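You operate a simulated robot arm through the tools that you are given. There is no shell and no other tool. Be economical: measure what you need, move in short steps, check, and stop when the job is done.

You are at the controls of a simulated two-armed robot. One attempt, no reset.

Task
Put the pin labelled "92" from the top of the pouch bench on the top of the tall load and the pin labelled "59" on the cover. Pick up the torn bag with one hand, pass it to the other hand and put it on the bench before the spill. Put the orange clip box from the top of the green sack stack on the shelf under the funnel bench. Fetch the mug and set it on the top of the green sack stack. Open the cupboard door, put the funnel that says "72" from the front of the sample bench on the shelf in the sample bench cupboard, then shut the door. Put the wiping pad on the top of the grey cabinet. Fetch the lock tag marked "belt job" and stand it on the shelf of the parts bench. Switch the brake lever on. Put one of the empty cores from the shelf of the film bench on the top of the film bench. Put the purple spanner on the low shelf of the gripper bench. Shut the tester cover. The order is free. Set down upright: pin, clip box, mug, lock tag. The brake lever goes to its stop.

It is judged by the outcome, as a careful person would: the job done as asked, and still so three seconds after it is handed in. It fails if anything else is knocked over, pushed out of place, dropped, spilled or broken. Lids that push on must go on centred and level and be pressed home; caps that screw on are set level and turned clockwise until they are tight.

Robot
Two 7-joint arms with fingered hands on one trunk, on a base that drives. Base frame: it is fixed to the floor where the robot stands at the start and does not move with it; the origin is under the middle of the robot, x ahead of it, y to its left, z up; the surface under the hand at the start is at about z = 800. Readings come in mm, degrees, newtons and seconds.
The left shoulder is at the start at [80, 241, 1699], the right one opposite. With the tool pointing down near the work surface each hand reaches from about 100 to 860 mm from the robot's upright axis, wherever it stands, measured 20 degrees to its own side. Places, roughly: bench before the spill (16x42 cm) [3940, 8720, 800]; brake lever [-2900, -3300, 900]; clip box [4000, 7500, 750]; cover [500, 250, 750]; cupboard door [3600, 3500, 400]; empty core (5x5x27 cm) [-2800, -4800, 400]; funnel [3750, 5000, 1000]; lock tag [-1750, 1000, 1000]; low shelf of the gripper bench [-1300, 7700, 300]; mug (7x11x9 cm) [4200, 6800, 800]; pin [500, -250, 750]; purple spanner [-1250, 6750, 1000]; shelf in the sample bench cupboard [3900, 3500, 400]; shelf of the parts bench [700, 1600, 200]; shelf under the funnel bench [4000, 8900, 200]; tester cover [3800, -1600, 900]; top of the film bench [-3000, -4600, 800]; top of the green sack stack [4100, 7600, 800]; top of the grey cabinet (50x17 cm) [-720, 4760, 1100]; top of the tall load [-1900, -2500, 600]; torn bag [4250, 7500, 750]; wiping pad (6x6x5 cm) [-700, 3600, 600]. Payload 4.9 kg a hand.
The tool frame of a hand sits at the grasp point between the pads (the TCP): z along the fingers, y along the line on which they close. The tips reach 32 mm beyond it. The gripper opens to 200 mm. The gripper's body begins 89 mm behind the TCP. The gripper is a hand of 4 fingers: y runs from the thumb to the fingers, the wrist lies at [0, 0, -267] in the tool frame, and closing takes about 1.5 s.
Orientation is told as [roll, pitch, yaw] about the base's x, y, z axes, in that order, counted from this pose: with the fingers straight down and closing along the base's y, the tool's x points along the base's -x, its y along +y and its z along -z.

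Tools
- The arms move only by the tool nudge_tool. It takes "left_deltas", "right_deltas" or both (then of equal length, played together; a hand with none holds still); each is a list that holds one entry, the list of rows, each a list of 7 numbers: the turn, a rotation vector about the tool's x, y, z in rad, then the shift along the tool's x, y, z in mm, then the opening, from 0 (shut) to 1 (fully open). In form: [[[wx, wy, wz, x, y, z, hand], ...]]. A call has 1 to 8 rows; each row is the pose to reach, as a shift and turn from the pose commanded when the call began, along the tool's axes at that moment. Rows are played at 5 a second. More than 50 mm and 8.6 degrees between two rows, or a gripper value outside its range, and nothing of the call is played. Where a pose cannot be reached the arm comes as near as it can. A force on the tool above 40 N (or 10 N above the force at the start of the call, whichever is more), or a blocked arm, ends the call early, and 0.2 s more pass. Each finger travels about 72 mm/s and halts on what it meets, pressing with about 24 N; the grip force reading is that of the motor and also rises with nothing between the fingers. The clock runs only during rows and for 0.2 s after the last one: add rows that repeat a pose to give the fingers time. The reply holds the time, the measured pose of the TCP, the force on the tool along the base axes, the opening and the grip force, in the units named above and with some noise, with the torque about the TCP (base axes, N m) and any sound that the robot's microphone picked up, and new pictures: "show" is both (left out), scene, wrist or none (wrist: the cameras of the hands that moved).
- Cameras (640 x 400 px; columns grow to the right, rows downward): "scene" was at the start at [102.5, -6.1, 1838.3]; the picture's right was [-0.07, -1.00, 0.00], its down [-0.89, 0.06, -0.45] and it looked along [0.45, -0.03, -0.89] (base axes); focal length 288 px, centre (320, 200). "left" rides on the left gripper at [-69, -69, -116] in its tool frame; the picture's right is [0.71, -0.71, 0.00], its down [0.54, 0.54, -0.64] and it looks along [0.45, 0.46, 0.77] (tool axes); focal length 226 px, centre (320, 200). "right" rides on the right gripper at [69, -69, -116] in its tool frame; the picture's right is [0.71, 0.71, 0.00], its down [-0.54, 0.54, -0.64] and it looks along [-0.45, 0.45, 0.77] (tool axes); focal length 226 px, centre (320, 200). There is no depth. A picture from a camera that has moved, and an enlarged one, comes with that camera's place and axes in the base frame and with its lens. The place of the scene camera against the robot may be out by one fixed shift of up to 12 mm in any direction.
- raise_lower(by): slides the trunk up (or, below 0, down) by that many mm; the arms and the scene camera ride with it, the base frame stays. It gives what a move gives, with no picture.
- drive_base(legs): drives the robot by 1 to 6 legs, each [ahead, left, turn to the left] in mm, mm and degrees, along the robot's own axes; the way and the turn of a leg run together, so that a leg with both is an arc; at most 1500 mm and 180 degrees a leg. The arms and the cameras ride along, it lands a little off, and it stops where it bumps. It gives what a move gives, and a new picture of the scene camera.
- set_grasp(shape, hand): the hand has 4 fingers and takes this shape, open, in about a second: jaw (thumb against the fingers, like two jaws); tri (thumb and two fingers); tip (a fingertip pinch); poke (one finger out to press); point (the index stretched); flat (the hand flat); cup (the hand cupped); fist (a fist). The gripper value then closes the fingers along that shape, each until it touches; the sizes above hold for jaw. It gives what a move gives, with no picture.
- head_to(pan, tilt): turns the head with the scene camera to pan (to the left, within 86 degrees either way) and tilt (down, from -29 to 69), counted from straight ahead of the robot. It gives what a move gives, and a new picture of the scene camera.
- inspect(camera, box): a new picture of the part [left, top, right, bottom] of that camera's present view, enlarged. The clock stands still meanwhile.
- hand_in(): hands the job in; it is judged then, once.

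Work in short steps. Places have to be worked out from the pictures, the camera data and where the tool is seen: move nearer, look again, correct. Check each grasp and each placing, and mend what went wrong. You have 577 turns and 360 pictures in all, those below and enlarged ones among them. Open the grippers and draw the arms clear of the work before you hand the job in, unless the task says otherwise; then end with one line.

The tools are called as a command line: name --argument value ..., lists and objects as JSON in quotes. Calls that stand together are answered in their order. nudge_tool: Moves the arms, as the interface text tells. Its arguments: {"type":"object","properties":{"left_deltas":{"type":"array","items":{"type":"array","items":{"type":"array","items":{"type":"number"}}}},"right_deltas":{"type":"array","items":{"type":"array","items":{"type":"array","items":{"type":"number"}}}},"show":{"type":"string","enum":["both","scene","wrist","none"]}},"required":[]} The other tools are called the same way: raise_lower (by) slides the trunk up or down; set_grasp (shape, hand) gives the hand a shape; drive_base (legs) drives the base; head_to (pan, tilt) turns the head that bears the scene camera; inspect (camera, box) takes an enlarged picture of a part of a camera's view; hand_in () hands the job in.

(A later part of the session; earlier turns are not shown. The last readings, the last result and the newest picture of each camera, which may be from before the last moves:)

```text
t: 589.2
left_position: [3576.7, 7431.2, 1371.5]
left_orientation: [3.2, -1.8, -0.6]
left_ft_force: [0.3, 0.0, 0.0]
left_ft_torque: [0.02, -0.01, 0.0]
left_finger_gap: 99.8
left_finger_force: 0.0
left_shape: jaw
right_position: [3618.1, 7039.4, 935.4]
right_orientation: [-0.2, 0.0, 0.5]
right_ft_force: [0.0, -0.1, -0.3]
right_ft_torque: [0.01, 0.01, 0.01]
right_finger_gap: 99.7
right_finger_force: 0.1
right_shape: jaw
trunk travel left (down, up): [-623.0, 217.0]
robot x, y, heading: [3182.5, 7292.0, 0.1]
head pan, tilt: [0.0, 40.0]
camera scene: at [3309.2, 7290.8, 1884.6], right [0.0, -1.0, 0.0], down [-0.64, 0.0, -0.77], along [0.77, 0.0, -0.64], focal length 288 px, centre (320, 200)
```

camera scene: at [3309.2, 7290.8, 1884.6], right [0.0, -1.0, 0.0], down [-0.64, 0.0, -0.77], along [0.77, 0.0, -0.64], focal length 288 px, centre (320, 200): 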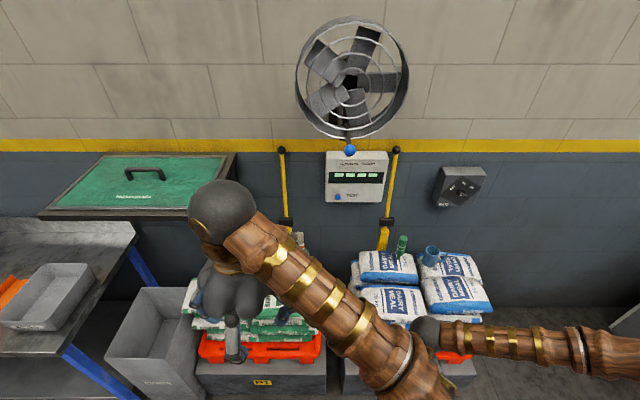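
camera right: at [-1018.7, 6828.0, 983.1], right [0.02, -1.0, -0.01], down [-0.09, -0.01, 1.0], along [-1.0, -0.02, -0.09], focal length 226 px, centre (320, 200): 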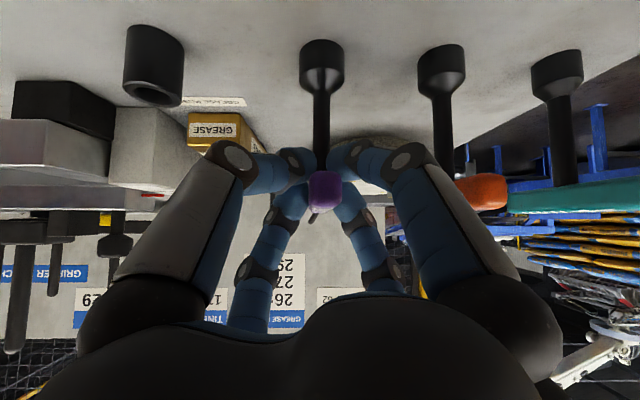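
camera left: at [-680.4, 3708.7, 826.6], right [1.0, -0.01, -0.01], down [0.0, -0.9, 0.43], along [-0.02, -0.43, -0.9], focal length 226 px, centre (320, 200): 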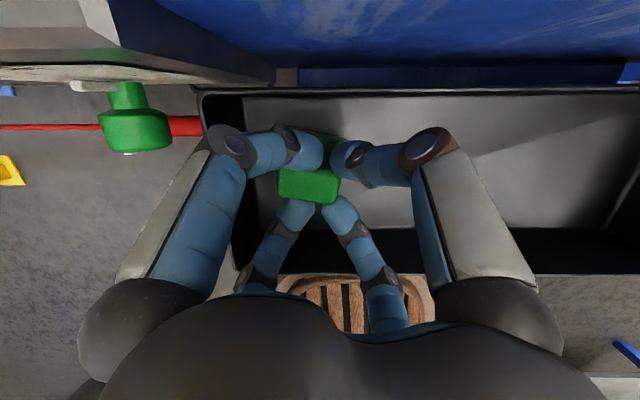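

The blue mug stands on the blue sacks to the right; my left arm hides the green stack. I shift left 330 mm to see it.

drive_base --legs '[[0, 330, 0]]'

inspect --camera "scene" --box '[250, 200, 490, 360]'

```text
t: 591.4
left_position: [3578.4, 7759.2, 1370.6]
left_orientation: [3.4, -1.8, -1.0]
left_ft_force: [-0.8, -1.7, 0.5]
left_ft_torque: [0.02, 0.0, -0.01]
left_finger_gap: 99.7
left_finger_force: 0.1
left_shape: jaw
right_position: [3617.3, 7368.6, 933.5]
right_orientation: [-0.2, -0.1, 0.1]
right_ft_force: [-0.1, 0.0, 0.2]
right_ft_torque: [0.02, 0.01, -0.01]
right_finger_gap: 99.6
right_finger_force: 0.0
right_shape: jaw
trunk travel left (down, up): [-623.0, 217.0]
robot x, y, heading: [3185.2, 7623.0, -0.2]
head pan, tilt: [0.0, 40.0]
camera scene: at [3308.8, 7619.0, 1884.5], right [0.0, -1.0, 0.0], down [-0.64, 0.0, -0.77], along [0.77, 0.0, -0.64], focal length 288 px, centre (320, 200)
```

scene: 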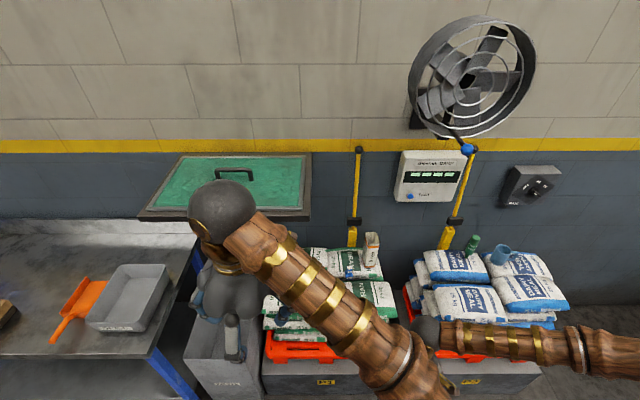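

```text
2.50 times, centred on (370, 280) of scene
camera zoom: at [3308.8, 7619.0, 1884.5], right [0.0, -1.0, 0.0], down [-0.64, 0.0, -0.77], along [0.77, 0.0, -0.64], focal length 719 px, centre (195, 0)
```

zoom: 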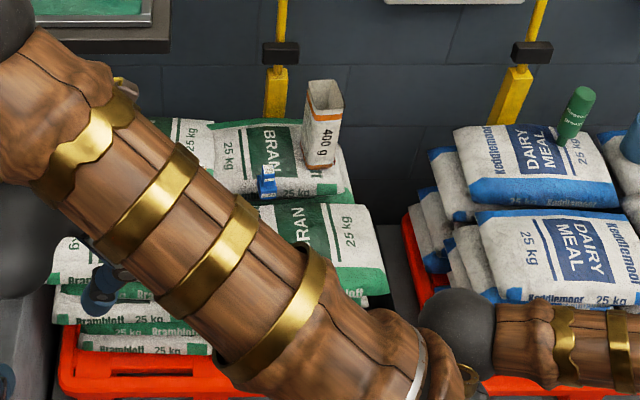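

The torn 400 g bag stands at the back of the green stack. I swing the left arm further left to uncover the rest.

nudge_tool --left_deltas '[[[0, 0, 0, 0, 40, 20, 0.5], [0, 0, 0, 0, 80, 40, 0.5], [0, 0, 0, 0, 120, 60, 0.5], [0, 0, 0, 0, 160, 80, 0.5], [0, 0, 0, 0, 200, 100, 0.5], [0, 0, 0, 0, 240, 120, 0.5], [0, 0, 0, 0, 270, 140, 0.5]]]' --show "scene"

inspect --camera "scene" --box '[230, 220, 430, 370]'

```text
t: 593.0
left_position: [3563.7, 7942.4, 1184.1]
left_orientation: [3.6, -2.1, -1.1]
left_ft_force: [0.1, -0.5, 0.0]
left_ft_torque: [0.02, -0.01, -0.01]
left_finger_gap: 99.9
left_finger_force: 0.1
left_shape: jaw
left hand out of reach, approached as far as the arm can: row 1, 2, 3, 4, 5, 6, 7
right_position: [3617.3, 7368.9, 935.1]
right_orientation: [-0.2, 0.1, 0.2]
right_ft_force: [-0.2, -0.7, 0.6]
right_ft_torque: [0.0, 0.02, 0.0]
right_finger_gap: 99.8
right_finger_force: 0.0
right_shape: jaw
trunk travel left (down, up): [-623.0, 217.0]
robot x, y, heading: [3182.4, 7626.8, -0.2]
head pan, tilt: [0.0, 40.0]
camera scene: at [3308.1, 7622.5, 1884.6], right [0.0, -1.0, 0.0], down [-0.64, 0.0, -0.77], along [0.77, 0.0, -0.64], focal length 288 px, centre (320, 200)
```

scene: 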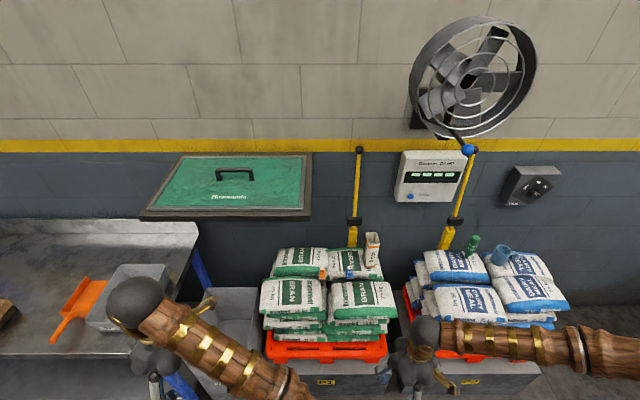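

```text
2.67 times, centred on (330, 295) of scene
camera zoom: at [3308.1, 7622.5, 1884.6], right [0.0, -1.0, 0.0], down [-0.64, 0.0, -0.77], along [0.77, 0.0, -0.64], focal length 767 px, centre (293, -53)
```

zoom: 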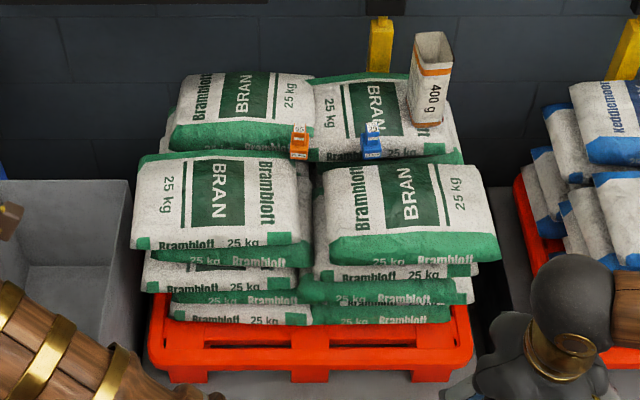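

Now all is clear: orange clip box at about [4098,7609], a blue one beside it, and the torn bag at about [4163,7380]. I drive 270 mm nearer and bring the right hand above the bag.

drive_base --legs '[[270, 0, 0]]'

nudge_tool --right_deltas '[[[0, 0, 0, -10, 0, -45, 0.7], [0, 0, 0, -20, 0, -90, 0.8], [0, 0, 0, -40, 5, -130, 0.8], [0, 0, 0, -85, 8, -150, 0.8], [0, 0, 0, -130, 10, -160, 0.8], [0, 0, 0, -175, 12, -165, 0.8], [0, 0, 0, -220, 14, -165, 0.8], [0, 0, 0, -265, 16, -165, 0.8]]]' --show "wrist"

```text
t: 595.0
left_position: [3832.3, 7940.4, 1185.0]
left_orientation: [3.6, -2.1, -1.1]
left_ft_force: [0.1, 1.0, 0.6]
left_ft_torque: [0.01, -0.01, 0.01]
left_finger_gap: 99.8
left_finger_force: 0.2
left_shape: jaw
right_position: [3883.4, 7369.1, 934.0]
right_orientation: [-0.2, -0.1, 0.2]
right_ft_force: [0.2, 0.5, -1.2]
right_ft_torque: [0.0, -0.02, 0.04]
right_finger_gap: 99.6
right_finger_force: 0.1
right_shape: jaw
trunk travel left (down, up): [-623.0, 217.0]
robot x, y, heading: [3453.0, 7626.1, -0.2]
head pan, tilt: [0.0, 40.0]
camera scene: at [3574.0, 7621.9, 1884.8], right [0.0, -1.0, 0.0], down [-0.64, 0.0, -0.77], along [0.77, 0.0, -0.64], focal length 288 px, centre (320, 200)
```

scene: 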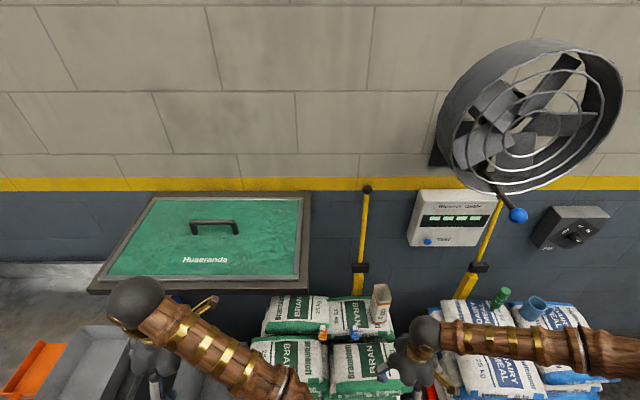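

```text
t: 596.8
left_position: [3835.4, 7941.9, 1184.3]
left_orientation: [3.6, -2.0, -1.1]
left_ft_force: [-0.1, 0.0, 0.2]
left_ft_torque: [-0.02, 0.02, -0.02]
left_finger_gap: 100.1
left_finger_force: 0.1
left_shape: jaw
right_position: [4152.5, 7388.6, 1097.5]
right_orientation: [-0.2, 0.1, 0.2]
right_ft_force: [-1.1, -0.3, 0.3]
right_ft_torque: [-0.04, 0.01, 0.0]
right_finger_gap: 159.7
right_finger_force: 0.0
right_shape: jaw
trunk travel left (down, up): [-623.0, 217.0]
robot x, y, heading: [3451.8, 7624.8, -0.2]
head pan, tilt: [0.0, 40.0]
camera right: at [4084.1, 7319.5, 1215.5], right [-0.71, 0.7, 0.0], down [0.54, 0.55, 0.64], along [0.45, 0.45, -0.77], focal length 226 px, centre (320, 200)
```

right: 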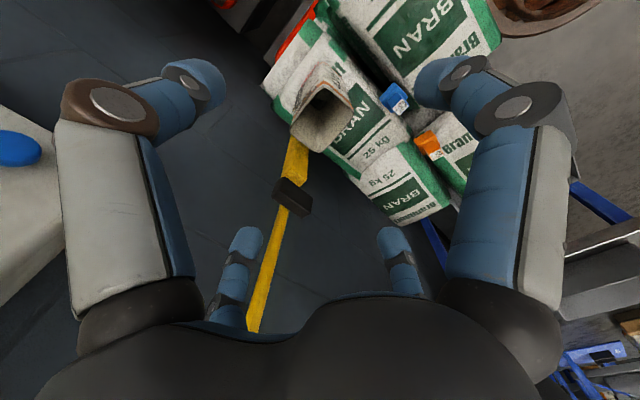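

The bag's opening (about 65×55 mm, rim z≈934) is right under the hand. I go down around it with the fingers 130 mm open.

nudge_tool --right_deltas '[[[0, 0, 0, 0, 2, 45, 0.68], [0, 0, 0, 0, 3, 90, 0.65], [0, 0, 0, 0, 4, 130, 0.65], [0, 0, 0, 0, 4, 165, 0.65]]]' --show "wrist"

```text
t: 597.8
left_position: [3834.5, 7940.2, 1184.1]
left_orientation: [3.6, -2.2, -1.1]
left_ft_force: [0.7, 0.0, 0.2]
left_ft_torque: [0.02, 0.03, 0.0]
left_finger_gap: 100.0
left_finger_force: 0.0
left_shape: jaw
right_position: [4149.8, 7389.0, 933.5]
right_orientation: [-0.2, 0.0, 0.3]
right_ft_force: [0.8, 0.0, -0.1]
right_ft_torque: [0.04, -0.01, 0.05]
right_finger_gap: 130.6
right_finger_force: 0.0
right_shape: jaw
trunk travel left (down, up): [-623.0, 217.0]
robot x, y, heading: [3453.5, 7624.6, -0.4]
head pan, tilt: [0.0, 40.0]
camera right: at [4082.1, 7321.4, 1050.4], right [-0.71, 0.71, 0.0], down [0.54, 0.55, 0.64], along [0.45, 0.45, -0.77], focal length 226 px, centre (320, 200)
```

right: 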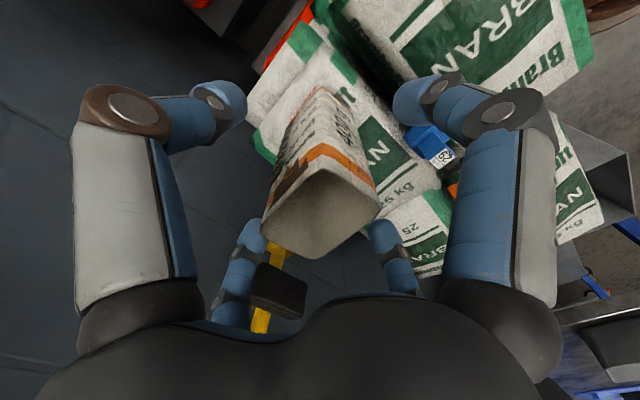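

The bag is centred, its rim at TCP level. I lower 28 mm more and close.

nudge_tool --right_deltas '[[[0, 0, 0, 0, 2, 28, 0.65], [0, 0, 0, 0, 2, 28, 0.55], [0, 0, 0, 0, 2, 28, 0.45], [0, 0, 0, 0, 2, 28, 0.35], [0, 0, 0, 0, 2, 28, 0.25], [0, 0, 0, 0, 2, 28, 0.15], [0, 0, 0, 0, 2, 28, 0.1]]]' --show "wrist"

```text
t: 599.4
left_position: [3834.5, 7940.2, 1185.9]
left_orientation: [3.6, -2.1, -1.1]
left_ft_force: [-0.2, 0.6, 0.3]
left_ft_torque: [0.04, 0.05, 0.01]
left_finger_gap: 100.0
left_finger_force: 0.0
left_shape: jaw
right_position: [4149.8, 7391.2, 905.3]
right_orientation: [-0.1, 0.1, 0.3]
right_ft_force: [0.0, 0.2, -0.4]
right_ft_torque: [-0.01, -0.02, 0.02]
right_finger_gap: 52.5
right_finger_force: 24.2
right_shape: jaw
trunk travel left (down, up): [-623.0, 217.0]
robot x, y, heading: [3449.4, 7623.7, -0.4]
head pan, tilt: [0.0, 40.0]
camera right: at [4081.7, 7323.5, 1023.2], right [-0.71, 0.7, 0.0], down [0.54, 0.55, 0.64], along [0.45, 0.45, -0.77], focal length 226 px, centre (320, 200)
```

right: 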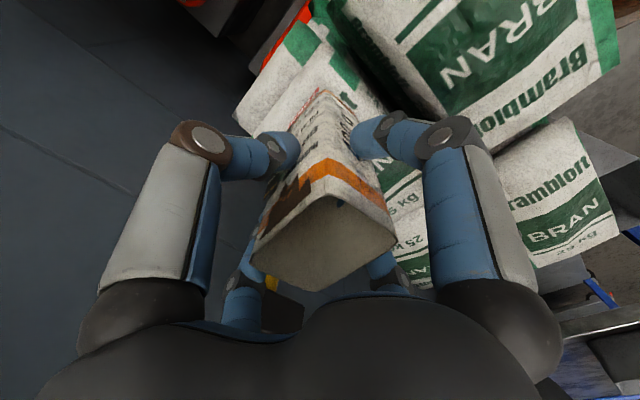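

The bag is gripped (52 mm, 24 N). I lift it straight up with the trunk and back away from the stack.

raise_lower --by 200

drive_base --legs '[[-450, 0, 0]]'

```text
t: 601.5
left_position: [3833.8, 7941.3, 1384.2]
left_orientation: [3.6, -2.1, -1.1]
left_ft_force: [0.1, -0.7, -0.5]
left_ft_torque: [-0.07, 0.0, 0.03]
left_finger_gap: 100.0
left_finger_force: 0.1
left_shape: jaw
right_position: [4149.4, 7392.1, 1106.0]
right_orientation: [-0.2, 0.0, 0.2]
right_ft_force: [0.5, -0.7, -0.7]
right_ft_torque: [0.01, 0.0, -0.01]
right_finger_gap: 52.2
right_finger_force: 24.0
right_shape: jaw
trunk travel left (down, up): [-823.0, 17.0]
robot x, y, heading: [3447.0, 7627.4, 0.1]
head pan, tilt: [0.0, 40.0]
```

```text
t: 604.2
left_position: [3389.1, 7941.9, 1384.5]
left_orientation: [3.6, -1.9, -0.9]
left_ft_force: [-0.1, -0.4, -0.1]
left_ft_torque: [0.03, 0.01, 0.0]
left_finger_gap: 100.1
left_finger_force: 0.1
left_shape: jaw
right_position: [3706.1, 7394.9, 1104.0]
right_orientation: [-0.2, 0.1, 0.3]
right_ft_force: [0.1, 0.3, -0.9]
right_ft_torque: [-0.03, 0.02, -0.01]
right_finger_gap: 52.4
right_finger_force: 24.2
right_shape: jaw
trunk travel left (down, up): [-823.0, 17.0]
robot x, y, heading: [3004.5, 7625.6, 0.1]
head pan, tilt: [0.0, 40.0]
camera scene: at [3134.5, 7623.0, 2084.2], right [0.0, -1.0, 0.0], down [-0.64, 0.0, -0.76], along [0.76, 0.0, -0.64], focal length 288 px, centre (320, 200)
```

scene: 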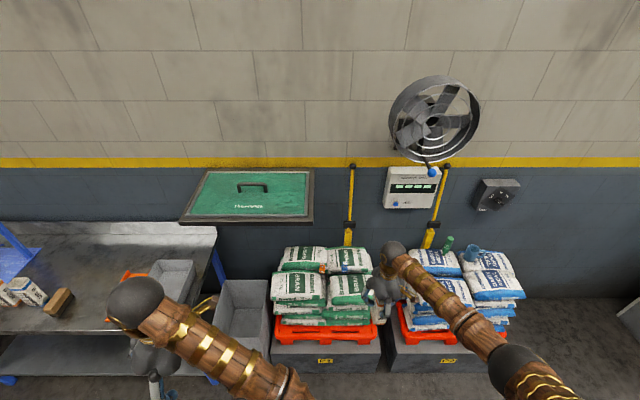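

I bring the bag to the middle with the right hand and the left hand into a forward-pointing pose beside it for the hand-over.

nudge_tool --right_deltas '[[[0, 0, 0, 2, 36, -19, 0.1], [0, 0, 0, 5, 72, -38, 0.1], [0, 0, 0, 8, 108, -57, 0.1], [0, 0, 0, 10, 145, -75, 0.1], [0, 0, 0, 12, 181, -94, 0.1], [0, 0, 0, 15, 217, -113, 0.1], [0, 0, 0, 18, 254, -132, 0.1], [0, 0, 0, 20, 290, -150, 0.1]]]' --left_deltas '[[[0, -0.14, 0, -12, -5, 25, 0.6], [0, -0.28, 0, -24, -10, 50, 0.7], [0, -0.42, 0, -36, -15, 75, 0.7], [0, -0.56, 0, -48, -20, 100, 0.7], [0, -0.7, 0, -60, -25, 125, 0.7], [0, -0.84, 0, -72, -30, 150, 0.7], [0, -0.98, 0, -84, -35, 175, 0.7], [0, -1.12, 0, -95, -40, 200, 0.7]]]' --show "none"

nudge_tool --left_deltas '[[[0, 0, -0.13, 0, 0, 0, 0.7], [0, 0, -0.26, 0, 0, 0, 0.7], [0, 0, -0.39, 0, 0, 0, 0.7], [0, 0, -0.52, 0, 0, 0, 0.7], [0, 0, -0.65, 0, 0, 0, 0.7], [0, 0, -0.785, 0, 0, 0, 0.7]]]' --show "wrist"

```text
t: 605.8
left_position: [3446.9, 8006.4, 1223.3]
left_orientation: [5.7, -53.6, 7.7]
left_ft_force: [0.5, 0.0, -0.5]
left_ft_torque: [-0.05, 0.02, -0.02]
left_finger_gap: 139.7
left_finger_force: 0.0
left_shape: jaw
right_position: [3686.5, 7630.9, 1227.0]
right_orientation: [-0.4, 0.0, 0.4]
right_ft_force: [-0.1, 0.3, 0.5]
right_ft_torque: [-0.01, 0.0, 0.0]
right_finger_gap: 52.0
right_finger_force: 24.1
right_shape: jaw
trunk travel left (down, up): [-823.0, 17.0]
robot x, y, heading: [3004.2, 7625.8, -0.2]
head pan, tilt: [0.0, 40.0]
stopped in row 7 (left hand): the arm was blocked; the commanded pose is now the measured one
```

```text
t: 607.2
left_position: [3446.4, 8001.6, 1223.6]
left_orientation: [-41.8, -37.5, 70.3]
left_ft_force: [0.6, -0.1, 0.1]
left_ft_torque: [-0.03, 0.01, -0.02]
left_finger_gap: 140.2
left_finger_force: 0.1
left_shape: jaw
right_position: [3686.2, 7629.6, 1226.4]
right_orientation: [-0.2, 0.0, 0.4]
right_ft_force: [0.1, 0.1, -0.5]
right_ft_torque: [-0.01, 0.03, 0.01]
right_finger_gap: 52.1
right_finger_force: 24.2
right_shape: jaw
trunk travel left (down, up): [-823.0, 17.0]
robot x, y, heading: [3006.8, 7623.7, 0.2]
head pan, tilt: [0.0, 40.0]
camera left: at [3412.9, 7987.5, 1370.5], right [0.21, -0.98, -0.06], down [-0.95, -0.19, -0.24], along [0.22, 0.11, -0.97], focal length 226 px, centre (320, 200)
```

left: 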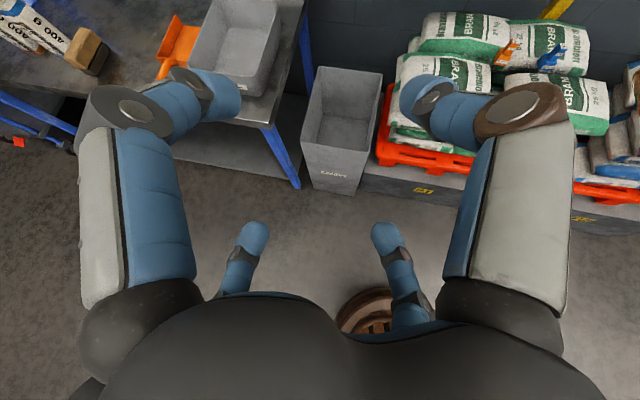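

I bring the left hand in behind the bag (turning it 20° right) and shift the bag 100 mm left.

nudge_tool --left_deltas '[[[0.027, 0.023, 0.026, 28, -23, 12, 0.7], [0.053, 0.047, 0.052, 56, -45, 23, 0.7], [0.08, 0.07, 0.078, 84, -68, 35, 0.7], [0.107, 0.093, 0.104, 112, -90, 46, 0.7], [0.133, 0.117, 0.13, 140, -113, 58, 0.7], [0.16, 0.14, 0.156, 169, -136, 70, 0.7], [0.187, 0.163, 0.182, 197, -158, 81, 0.7], [0.2135, 0.1866, 0.2075, 225, -181, 93, 0.7]]]' --right_deltas '[[[0, 0, 0, 0, 13, 0, 0.1], [0, 0, 0, 0, 26, 0, 0.1], [0, 0, 0, 0, 39, 0, 0.1], [0, 0, 0, 0, 52, 0, 0.1], [0, 0, 0, 0, 65, 0, 0.1], [0, 0, 0, 0, 78, 0, 0.1], [0, 0, 0, 0, 90, 0, 0.1], [0, 0, 0, 0, 100, 0, 0.1]]]' --show "none"

inspect --camera "left" --box '[0, 0, 640, 400]'

```text
t: 608.0
left_position: [3472.9, 7982.3, 1194.3]
left_orientation: [-41.7, -37.9, 73.0]
left_ft_force: [0.7, -1.1, 0.4]
left_ft_torque: [0.02, 0.0, 0.05]
left_finger_gap: 139.8
left_finger_force: 0.1
left_shape: jaw
right_position: [3686.0, 7663.7, 1228.5]
right_orientation: [-0.2, 0.0, 0.4]
right_ft_force: [0.3, 0.2, -0.5]
right_ft_torque: [0.0, 0.0, -0.03]
right_finger_gap: 52.3
right_finger_force: 24.1
right_shape: jaw
trunk travel left (down, up): [-823.0, 17.0]
robot x, y, heading: [3012.3, 7623.4, -0.2]
head pan, tilt: [0.0, 40.0]
stopped in row 3 (left hand): the arm was blocked; the commanded pose is now the measured one
```

```text
1.00 times, centred on (320, 200) of left (not enlarged: the box is as wide or as high as the picture)
camera zoom: at [3440.3, 7963.9, 1342.0], right [0.26, -0.96, -0.07], down [-0.94, -0.23, -0.24], along [0.22, 0.12, -0.97], focal length 226 px, centre (320, 200)
```

zoom: 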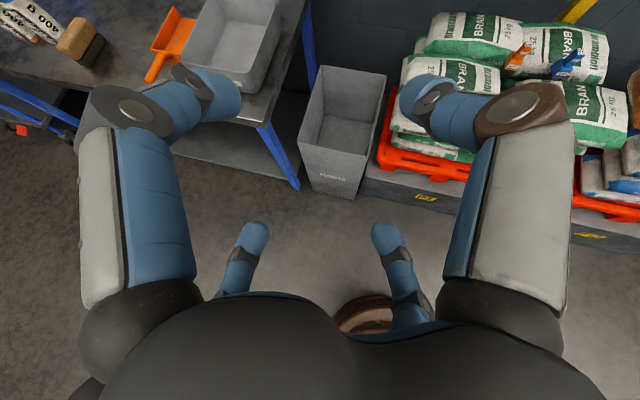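

The left wrist is at a limit. I undo the spin and tilt and will come in again from a better start, raising the bag meanwhile.

nudge_tool --left_deltas '[[[0, 0, 0.13, 0, 0, 0, 0.7], [0, 0, 0.26, 0, 0, 0, 0.7], [0, 0, 0.39, 0, 0, 0, 0.7], [0, 0, 0.52, 0, 0, 0, 0.7], [0, 0, 0.65, 0, 0, 0, 0.7], [0, 0, 0.785, 0, 0, 0, 0.7]]]' --right_deltas '[[[0, 0, 0, 0, 0, -25, 0.1], [0, 0, 0, 0, 0, -50, 0.1], [0, 0, 0, 0, 0, -75, 0.1], [0, 0, 0, 0, 0, -100, 0.1], [0, 0, 0, 0, 0, -125, 0.1], [0, 0, 0, 0, 0, -150, 0.1]]]' --show "none"

nudge_tool --left_deltas '[[[0, 0.13, 0, 0, 0, -10, 0.7], [0, 0.26, 0, 0, 0, -20, 0.7], [0, 0.39, 0, 0, 0, -30, 0.7], [0, 0.52, 0, 0, 0, -40, 0.7], [0, 0.65, 0, 0, 0, -50, 0.7], [0, 0.78, 0, 0, 0, -60, 0.7], [0, 0.91, 0, 0, 0, -60, 0.7]]]' --show "none"

```text
t: 608.7
left_position: [3443.6, 8039.8, 1187.8]
left_orientation: [-27.1, -47.9, 61.8]
left_ft_force: [-0.4, 0.1, -0.2]
left_ft_torque: [0.0, -0.02, 0.0]
left_finger_gap: 139.5
left_finger_force: 0.1
left_shape: jaw
right_position: [3684.6, 7665.6, 1287.1]
right_orientation: [-0.3, 0.0, 0.4]
right_ft_force: [-0.2, -0.3, 0.1]
right_ft_torque: [-0.04, 0.0, 0.02]
right_finger_gap: 52.5
right_finger_force: 23.7
right_shape: jaw
trunk travel left (down, up): [-823.0, 17.0]
robot x, y, heading: [3005.3, 7625.4, -0.2]
head pan, tilt: [0.0, 40.0]
stopped in row 3 (left hand): the arm was blocked; the commanded pose is now the measured one
```

```text
t: 610.3
left_position: [3401.6, 8016.7, 1223.7]
left_orientation: [-17.7, 1.2, 40.5]
left_ft_force: [0.5, 0.4, -0.2]
left_ft_torque: [-0.02, 0.01, -0.02]
left_finger_gap: 139.9
left_finger_force: 0.0
left_shape: jaw
right_position: [3687.0, 7666.4, 1288.4]
right_orientation: [-0.3, 0.1, 0.4]
right_ft_force: [-0.6, 0.9, -0.9]
right_ft_torque: [-0.02, 0.04, 0.01]
right_finger_gap: 52.2
right_finger_force: 24.1
right_shape: jaw
trunk travel left (down, up): [-823.0, 17.0]
robot x, y, heading: [3007.4, 7621.7, -0.0]
head pan, tilt: [0.0, 40.0]
```

nudge_tool --left_deltas '[[[-0.051, 0.018, 0.117, 7, -5, -11, 0.7], [-0.103, 0.036, 0.233, 14, -10, -22, 0.7], [-0.154, 0.054, 0.35, 21, -15, -33, 0.7], [-0.206, 0.072, 0.467, 28, -20, -44, 0.7], [-0.257, 0.09, 0.583, 35, -25, -55, 0.7], [-0.309, 0.108, 0.7, 41, -30, -66, 0.7]]]' --show "none"

```text
t: 611.9
left_position: [3214.8, 8154.0, 1296.1]
left_orientation: [0.2, 0.9, 44.6]
left_ft_force: [0.0, 0.4, 0.6]
left_ft_torque: [0.03, 0.06, -0.01]
left_finger_gap: 140.2
left_finger_force: 0.1
left_shape: jaw
left hand out of reach, approached as far as the arm can: row 2, 3
right_position: [3688.4, 7665.4, 1286.7]
right_orientation: [-0.2, 0.2, 0.4]
right_ft_force: [-0.2, 0.5, -0.2]
right_ft_torque: [-0.04, 0.03, 0.0]
right_finger_gap: 52.1
right_finger_force: 24.5
right_shape: jaw
trunk travel left (down, up): [-823.0, 17.0]
robot x, y, heading: [3007.2, 7625.4, 0.2]
head pan, tilt: [0.0, 40.0]
stopped in row 6 (left hand): the arm was blocked; the commanded pose is now the measured one
```

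The arm swung outward; I guide it forward and in while turning it square.

nudge_tool --left_deltas '[[[0, 0, 0, -2, -45, 0, 0.7], [0, 0, 0, -4, -90, 0, 0.7], [0, 0, 0.05, -6, -135, 0, 0.7], [0, 0, 0.15, -8, -180, 0, 0.7], [0, 0, 0.28, -10, -225, 0, 0.7], [0, 0, 0.42, -10, -270, 0, 0.7], [0, 0, 0.56, -10, -310, 0, 0.7], [0, 0, 0.7, -10, -340, 0, 0.7]]]' --show "none"

```text
t: 613.7
left_position: [3456.7, 7918.1, 1297.2]
left_orientation: [-0.4, 0.8, 4.5]
left_ft_force: [0.1, 0.3, 0.4]
left_ft_torque: [0.0, 0.02, 0.03]
left_finger_gap: 139.6
left_finger_force: 0.1
left_shape: jaw
right_position: [3685.3, 7663.8, 1288.3]
right_orientation: [-0.3, 0.1, 0.5]
right_ft_force: [-0.7, -0.8, -0.7]
right_ft_torque: [-0.02, 0.03, 0.02]
right_finger_gap: 52.1
right_finger_force: 24.4
right_shape: jaw
trunk travel left (down, up): [-823.0, 17.0]
robot x, y, heading: [3003.2, 7627.5, 0.2]
head pan, tilt: [0.0, 40.0]
```

Left is level again. Now the proven sequence: tilt while moving forward, then spin; the bag rises 80 mm.

nudge_tool --left_deltas '[[[0, -0.14, 0, -13, -9, 0, 0.7], [0, -0.28, 0, -26, -18, 0, 0.7], [0, -0.42, 0, -39, -27, 0, 0.7], [0, -0.56, 0, -52, -36, 0, 0.7], [0, -0.7, 0, -65, -45, 0, 0.7], [0, -0.84, 0, -78, -54, 0, 0.7], [0, -0.98, 0, -91, -63, 0, 0.7], [0, -1.12, 0, -105, -72, 0, 0.7]]]' --right_deltas '[[[0, 0, 0, 0, 0, -10, 0.1], [0, 0, 0, 0, 0, -20, 0.1], [0, 0, 0, 0, 0, -30, 0.1], [0, 0, 0, 0, 0, -40, 0.1], [0, 0, 0, 0, 0, -50, 0.1], [0, 0, 0, 0, 0, -60, 0.1], [0, 0, 0, 0, 0, -70, 0.1], [0, 0, 0, 0, 0, -80, 0.1]]]' --show "none"

nudge_tool --left_deltas '[[[0, 0, -0.13, 0, 0, 0, 0.7], [0, 0, -0.26, 0, 0, 0, 0.7], [0, 0, -0.39, 0, 0, 0, 0.7], [0, 0, -0.52, 0, 0, 0, 0.7], [0, 0, -0.65, 0, 0, 0, 0.7], [0, 0, -0.785, 0, 0, 0, 0.7]]]' --show "wrist"

```text
t: 615.5
left_position: [3566.1, 7853.9, 1297.9]
left_orientation: [-0.9, -63.4, 5.4]
left_ft_force: [-0.3, -0.2, -0.1]
left_ft_torque: [0.02, 0.0, 0.01]
left_finger_gap: 139.8
left_finger_force: 0.1
left_shape: jaw
right_position: [3684.3, 7663.6, 1370.1]
right_orientation: [-0.2, 0.2, 0.4]
right_ft_force: [0.3, -0.4, -1.0]
right_ft_torque: [-0.01, -0.01, 0.02]
right_finger_gap: 52.4
right_finger_force: 23.6
right_shape: jaw
trunk travel left (down, up): [-823.0, 17.0]
robot x, y, heading: [3002.4, 7623.4, -0.4]
head pan, tilt: [0.0, 40.0]
```

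```text
t: 616.9
left_position: [3566.3, 7862.6, 1296.9]
left_orientation: [-55.8, -38.4, 69.9]
left_ft_force: [-0.3, -0.9, 0.6]
left_ft_torque: [-0.02, 0.03, 0.02]
left_finger_gap: 140.0
left_finger_force: 0.0
left_shape: jaw
right_position: [3681.2, 7683.8, 1370.2]
right_orientation: [-0.9, -0.1, 0.2]
right_ft_force: [-0.3, -0.9, 0.4]
right_ft_torque: [0.09, 0.02, -0.01]
right_finger_gap: 52.4
right_finger_force: 24.1
right_shape: jaw
trunk travel left (down, up): [-823.0, 17.0]
robot x, y, heading: [3008.0, 7624.6, 0.2]
head pan, tilt: [0.0, 40.0]
camera left: at [3505.1, 7863.5, 1435.2], right [0.06, -1.0, 0.02], down [-0.91, -0.06, -0.41], along [0.41, 0.01, -0.91], focal length 226 px, centre (320, 200)
```

left: 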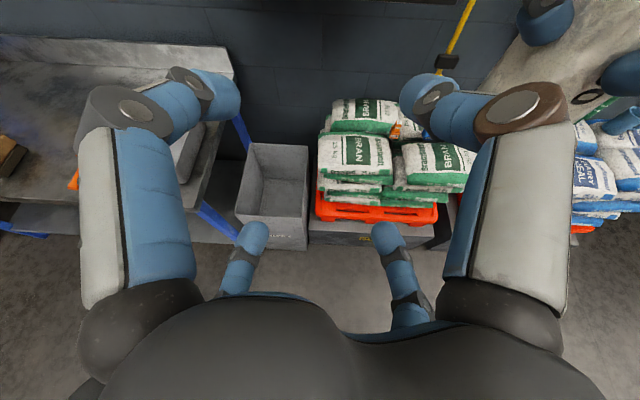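

The left hand is well oriented. I bring the bag across in front of it: right hand 55 mm forward and 115 mm left.

nudge_tool --right_deltas '[[[0, 0, 0, -30, 5, 0, 0.1], [0, 0, 0, -55, 20, 0, 0.1], [0, 0, 0, -55, 60, 0, 0.1], [0, 0, 0, -55, 100, 0, 0.1], [0, 0, 0, -55, 130, 0, 0.1]]]' --left_deltas '[[[0, 0, 0, 5, -6, 2, 0.7], [0, 0, 0, 15, -14, 4, 0.7], [0, 0, 0, 25, -24, 6, 0.7], [0, 0, 0, 32, -30, 8, 0.7], [0, 0, 0, 36, -34, 8, 0.7]]]' --show "none"

inspect --camera "left" --box '[0, 0, 640, 400]'

```text
t: 617.6
left_position: [3577.4, 7783.6, 1309.6]
left_orientation: [-57.3, -40.7, 62.9]
left_ft_force: [0.1, 1.0, -0.3]
left_ft_torque: [0.06, 0.0, 0.02]
left_finger_gap: 139.8
left_finger_force: 0.1
left_shape: jaw
right_position: [3738.7, 7715.2, 1370.6]
right_orientation: [-1.0, 0.0, 0.2]
right_ft_force: [0.6, 0.3, -0.6]
right_ft_torque: [0.04, 0.0, 0.02]
right_finger_gap: 52.3
right_finger_force: 23.5
right_shape: jaw
trunk travel left (down, up): [-823.0, 17.0]
robot x, y, heading: [3009.4, 7626.2, 0.1]
head pan, tilt: [0.0, 40.0]
stopped in row 3 (left hand): the arm was blocked; the commanded pose is now the measured one
```

```text
1.00 times, centred on (320, 200) of left (not enlarged: the box is as wide or as high as the picture)
camera zoom: at [3511.4, 7787.6, 1447.0], right [-0.08, -1.0, -0.01], down [-0.9, 0.08, -0.44], along [0.43, -0.03, -0.9], focal length 226 px, centre (320, 200)
```

zoom: 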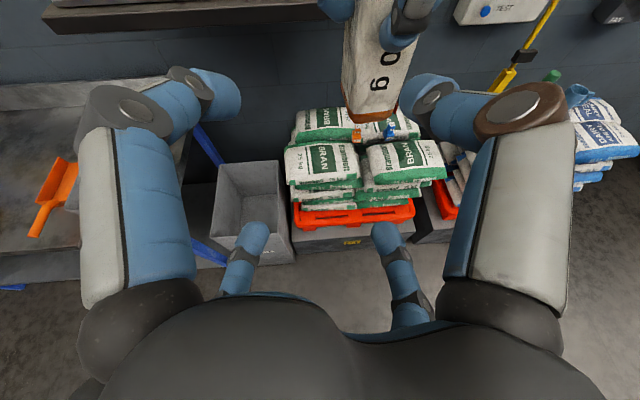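

The bag's bottom is at about z 1250 (it is ~150 mm tall). I move it 63 mm further left so it stands on the left hand's axis.

nudge_tool --right_deltas '[[[0, 0, 0, 0, 32, 0, 0.1], [0, 0, 0, 0, 63, 0, 0.1], [0, 0, 0, 0, 63, 0, 0.1]]]' --show "none"

nudge_tool --left_deltas '[[[0, 0, 0, -9, -7, 33, 0.7], [0, 0, 0, -18, -14, 65, 0.7], [0, 0, 0, -23, -18, 82, 0.7]]]' --show "wrist"

```text
t: 618.4
left_position: [3577.2, 7782.1, 1311.0]
left_orientation: [-57.3, -40.7, 62.9]
left_ft_force: [1.0, -0.1, 0.9]
left_ft_torque: [0.03, 0.01, 0.05]
left_finger_gap: 139.9
left_finger_force: 0.0
left_shape: jaw
right_position: [3736.4, 7780.2, 1368.4]
right_orientation: [-0.9, -0.2, 0.4]
right_ft_force: [-0.8, 0.3, -0.1]
right_ft_torque: [0.0, 0.0, -0.01]
right_finger_gap: 51.9
right_finger_force: 24.4
right_shape: jaw
trunk travel left (down, up): [-823.0, 17.0]
robot x, y, heading: [3004.3, 7622.6, -0.3]
head pan, tilt: [0.0, 40.0]
```

```text
t: 619.2
left_position: [3675.7, 7753.7, 1299.2]
left_orientation: [-56.2, -41.2, 62.2]
left_ft_force: [1.1, -0.9, 0.5]
left_ft_torque: [0.03, 0.0, 0.11]
left_finger_gap: 139.9
left_finger_force: 0.0
left_shape: jaw
right_position: [3750.3, 7750.4, 1364.4]
right_orientation: [0.1, 0.4, 0.1]
right_ft_force: [0.6, -1.4, -0.5]
right_ft_torque: [0.14, 0.08, -0.01]
right_finger_gap: 52.1
right_finger_force: 24.3
right_shape: jaw
trunk travel left (down, up): [-823.0, 17.0]
robot x, y, heading: [3007.2, 7624.2, -0.5]
head pan, tilt: [0.0, 40.0]
camera left: at [3611.8, 7757.5, 1436.5], right [-0.08, -1.0, -0.03], down [-0.9, 0.08, -0.43], along [0.43, -0.01, -0.9], focal length 226 px, centre (320, 200)
```

left: 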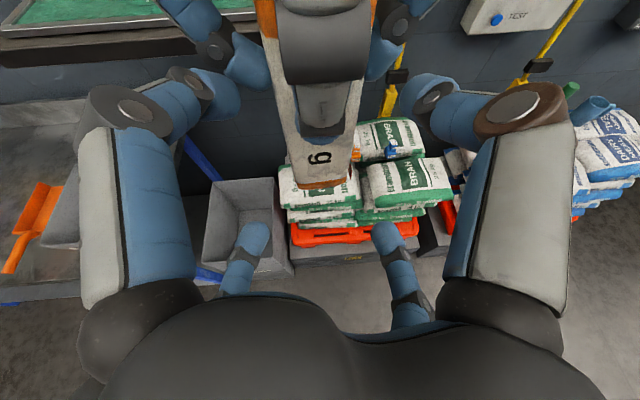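

The bag is centred before the left fingers. I advance 33 mm and close the left hand on its lower part.

nudge_tool --left_deltas '[[[0, 0, 0, -8, -4, 32, 0.7], [0, 0, 0, -8, -4, 32, 0.6], [0, 0, 0, -8, -4, 32, 0.5], [0, 0, 0, -8, -4, 32, 0.4], [0, 0, 0, -8, -4, 32, 0.3], [0, 0, 0, -8, -4, 32, 0.2], [0, 0, 0, -8, -4, 32, 0.1], [0, 0, 0, -8, -4, 32, 0]]]' --show "wrist"

```text
t: 621.0
left_position: [3696.1, 7768.1, 1297.1]
left_orientation: [-56.8, -41.1, 63.0]
left_ft_force: [-1.1, -2.9, 0.5]
left_ft_torque: [0.14, 0.27, -0.09]
left_finger_gap: 65.9
left_finger_force: 23.8
left_shape: jaw
right_position: [3738.3, 7765.6, 1369.5]
right_orientation: [-0.4, -0.1, 0.5]
right_ft_force: [1.9, 2.8, 0.0]
right_ft_torque: [0.08, -0.34, -0.01]
right_finger_gap: 52.1
right_finger_force: 23.8
right_shape: jaw
trunk travel left (down, up): [-823.0, 17.0]
robot x, y, heading: [3009.2, 7627.0, 0.0]
head pan, tilt: [0.0, 40.0]
camera left: at [3631.1, 7770.5, 1434.2], right [-0.08, -1.0, -0.02], down [-0.9, 0.08, -0.43], along [0.43, -0.02, -0.9], focal length 226 px, centre (320, 200)
```

left: 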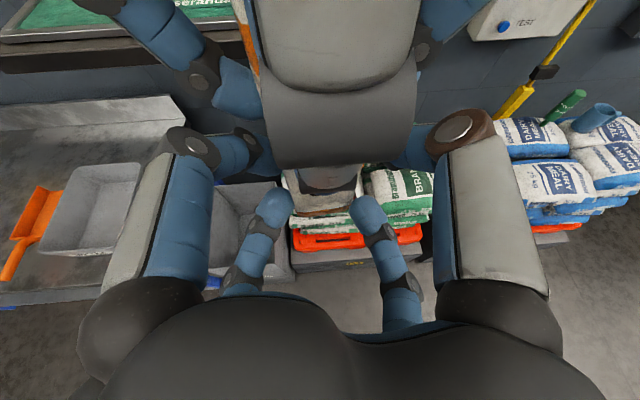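

The left hand grips it (66 mm, 24 N). I open the right hand and lift it off upward.

nudge_tool --right_deltas '[[[0, 0, 0, 0, 0, 0, 0.35], [0, 0, 0, 0, 0, 0, 0.5], [0, 0, 0, 0, 0, 0, 0.6], [0, 0, 0, 0, 0, -30, 0.65], [0, 0, 0, 0, 0, -75, 0.65], [0, 0, 0, 0, 0, -120, 0.65], [0, 0, 0, 0, -40, -145, 0.65], [0, 0, 0, 0, -85, -155, 0.65]]]' --show "none"

nudge_tool --right_deltas '[[[0, 0, 0, 20, -45, 0, 0.6], [0, 0, 0, 40, -90, 0, 0.5], [0, 0, 0, 60, -135, 0, 0.5], [0, 0, 0, 80, -180, 0, 0.5], [0, 0, 0, 110, -215, 0, 0.5], [0, 0, 0, 140, -250, 0, 0.5]]]' --show "scene"

inspect --camera "left" --box '[160, 0, 480, 260]'

```text
t: 622.8
left_position: [3697.5, 7761.0, 1297.2]
left_orientation: [-56.6, -41.4, 62.7]
left_ft_force: [0.3, -1.2, -0.1]
left_ft_torque: [0.02, -0.03, 0.07]
left_finger_gap: 65.2
left_finger_force: 23.5
left_shape: jaw
right_position: [3740.1, 7674.1, 1524.6]
right_orientation: [-0.1, 0.0, 0.4]
right_ft_force: [0.0, -0.3, -0.5]
right_ft_torque: [0.0, -0.01, -0.03]
right_finger_gap: 129.5
right_finger_force: 0.2
right_shape: jaw
trunk travel left (down, up): [-823.0, 17.0]
robot x, y, heading: [3006.9, 7622.0, -0.2]
head pan, tilt: [0.0, 40.0]
```

```text
t: 624.2
left_position: [3696.3, 7762.0, 1298.1]
left_orientation: [-56.6, -41.3, 62.8]
left_ft_force: [0.6, -0.1, 0.0]
left_ft_torque: [-0.04, 0.0, 0.04]
left_finger_gap: 64.9
left_finger_force: 24.4
left_shape: jaw
right_position: [3598.0, 7423.2, 1527.0]
right_orientation: [-0.1, -0.1, 0.5]
right_ft_force: [-0.4, 0.2, -0.2]
right_ft_torque: [0.04, -0.05, -0.01]
right_finger_gap: 100.5
right_finger_force: 0.0
right_shape: jaw
trunk travel left (down, up): [-823.0, 17.0]
robot x, y, heading: [3003.8, 7626.8, 0.0]
head pan, tilt: [0.0, 40.0]
camera scene: at [3126.7, 7617.2, 2084.7], right [0.0, -1.0, 0.0], down [-0.64, 0.0, -0.77], along [0.77, 0.0, -0.64], focal length 288 px, centre (320, 200)
```

scene: 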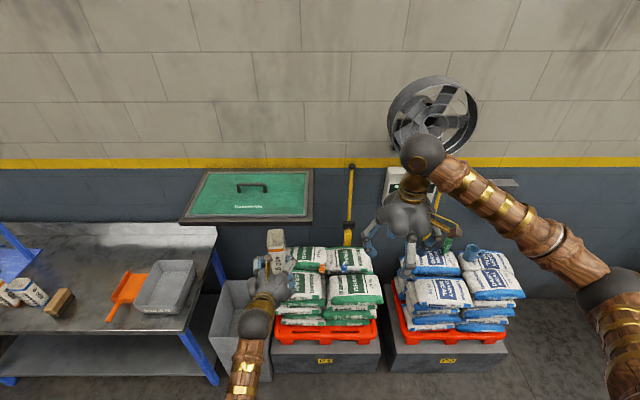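

```text
1.54 times, centred on (320, 130) of left
camera zoom: at [3630.6, 7764.5, 1435.2], right [-0.08, -1.0, -0.02], down [-0.9, 0.08, -0.43], along [0.43, -0.01, -0.9], focal length 348 px, centre (320, 308)
```

zoom: 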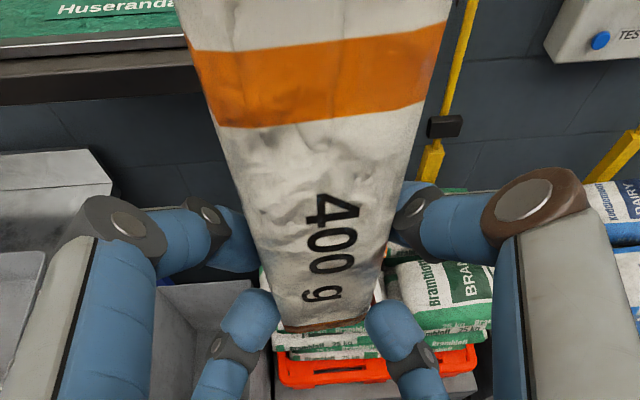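

The bag is in the left hand, upright. I drive over to the funnel bench, aligning the bag with the free strip between the wooden block and the orange dustpan.

drive_base --legs '[[0, 975, 0], [100, 0, 0]]'

inspect --camera "left" --box '[0, 0, 640, 400]'

```text
t: 630.1
left_position: [3783.0, 8741.6, 1305.1]
left_orientation: [-57.2, -41.5, 63.2]
left_ft_force: [-1.7, 0.2, -0.4]
left_ft_torque: [-0.03, 0.02, 0.0]
left_finger_gap: 65.4
left_finger_force: 24.0
left_shape: jaw
right_position: [3686.5, 8403.8, 1530.8]
right_orientation: [-0.2, -0.5, 0.5]
right_ft_force: [-2.2, -0.6, 0.5]
right_ft_torque: [0.02, -0.15, -0.06]
right_finger_gap: 100.3
right_finger_force: 0.0
right_shape: jaw
trunk travel left (down, up): [-823.0, 17.0]
robot x, y, heading: [3107.6, 8600.1, -0.1]
head pan, tilt: [0.0, 40.0]
camera scene: at [3209.0, 8599.0, 2085.7], right [0.0, -1.0, 0.0], down [-0.64, 0.0, -0.77], along [0.77, 0.0, -0.64], focal length 288 px, centre (320, 200)
```

scene: 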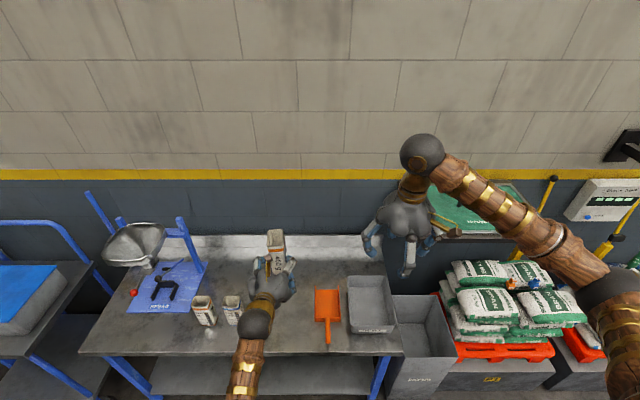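

```text
1.00 times, centred on (320, 200) of left (not enlarged: the box is as wide or as high as the picture)
camera zoom: at [3717.7, 8744.9, 1439.8], right [-0.07, -1.0, -0.02], down [-0.89, 0.08, -0.44], along [0.44, -0.01, -0.9], focal length 226 px, centre (320, 200)
```

zoom: 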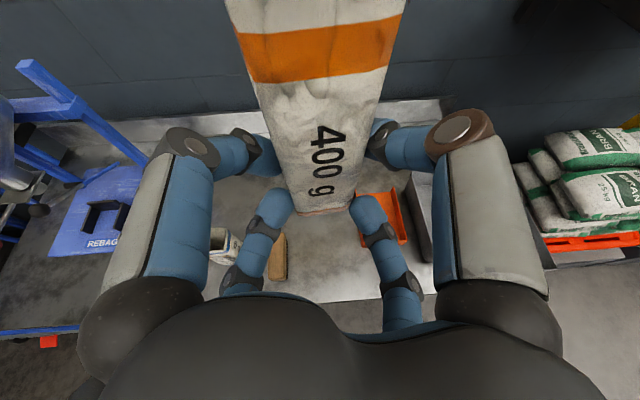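

The landing spot between brush and dustpan is free. I drive 72 mm forward and lower.

drive_base --legs '[[72, 0, 0]]'

raise_lower --by -400

inspect --camera "left" --box '[0, 0, 640, 400]'

```text
t: 631.1
left_position: [3856.7, 8740.5, 1302.6]
left_orientation: [-57.2, -41.2, 63.3]
left_ft_force: [-1.1, -0.3, -0.1]
left_ft_torque: [0.02, -0.01, 0.01]
left_finger_gap: 65.2
left_finger_force: 23.8
left_shape: jaw
right_position: [3758.8, 8403.8, 1531.3]
right_orientation: [-0.1, -0.5, 0.4]
right_ft_force: [-1.1, 0.3, 0.6]
right_ft_torque: [0.03, -0.14, -0.02]
right_finger_gap: 100.5
right_finger_force: 0.1
right_shape: jaw
trunk travel left (down, up): [-823.0, 17.0]
robot x, y, heading: [3174.4, 8597.9, -0.1]
head pan, tilt: [0.0, 40.0]
camera scene: at [3282.5, 8599.0, 2085.6], right [0.0, -1.0, 0.0], down [-0.64, 0.0, -0.77], along [0.77, 0.0, -0.64], focal length 288 px, centre (320, 200)
```

scene: 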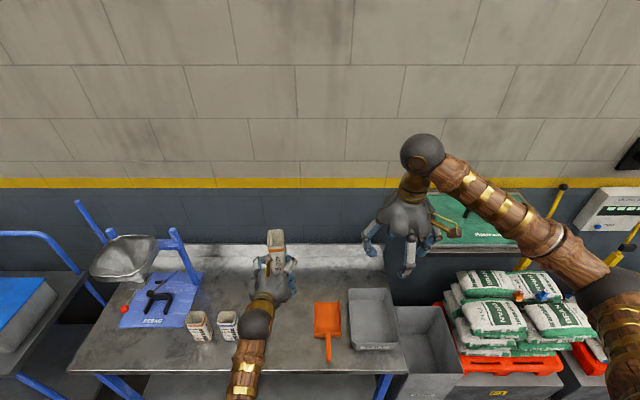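

```text
t: 634.9
left_position: [3865.5, 8742.5, 896.8]
left_orientation: [-56.8, -41.0, 62.8]
left_ft_force: [0.5, -0.6, 0.2]
left_ft_torque: [0.01, 0.0, 0.01]
left_finger_gap: 64.9
left_finger_force: 23.8
left_shape: jaw
right_position: [3769.7, 8403.6, 1126.6]
right_orientation: [-0.2, 0.1, 0.3]
right_ft_force: [0.4, 0.8, 0.6]
right_ft_torque: [-0.01, 0.04, 0.02]
right_finger_gap: 100.4
right_finger_force: 0.0
right_shape: jaw
trunk travel left (down, up): [-423.0, 417.0]
robot x, y, heading: [3172.7, 8598.3, 0.0]
head pan, tilt: [0.0, 40.0]
```

```text
1.00 times, centred on (320, 200) of left (not enlarged: the box is as wide or as high as the picture)
camera zoom: at [3801.0, 8744.5, 1033.6], right [-0.08, -1.0, -0.02], down [-0.9, 0.08, -0.43], along [0.43, -0.01, -0.9], focal length 226 px, centre (320, 200)
```

zoom: 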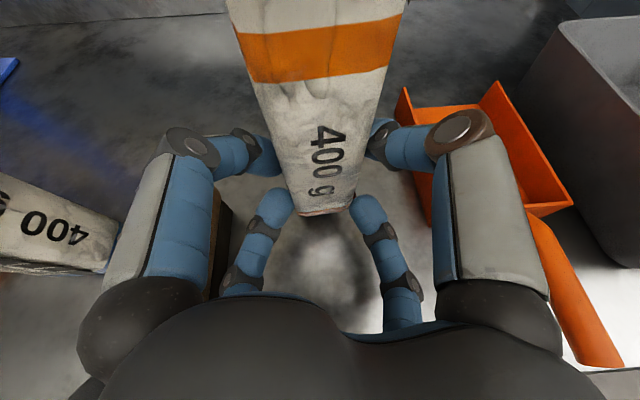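

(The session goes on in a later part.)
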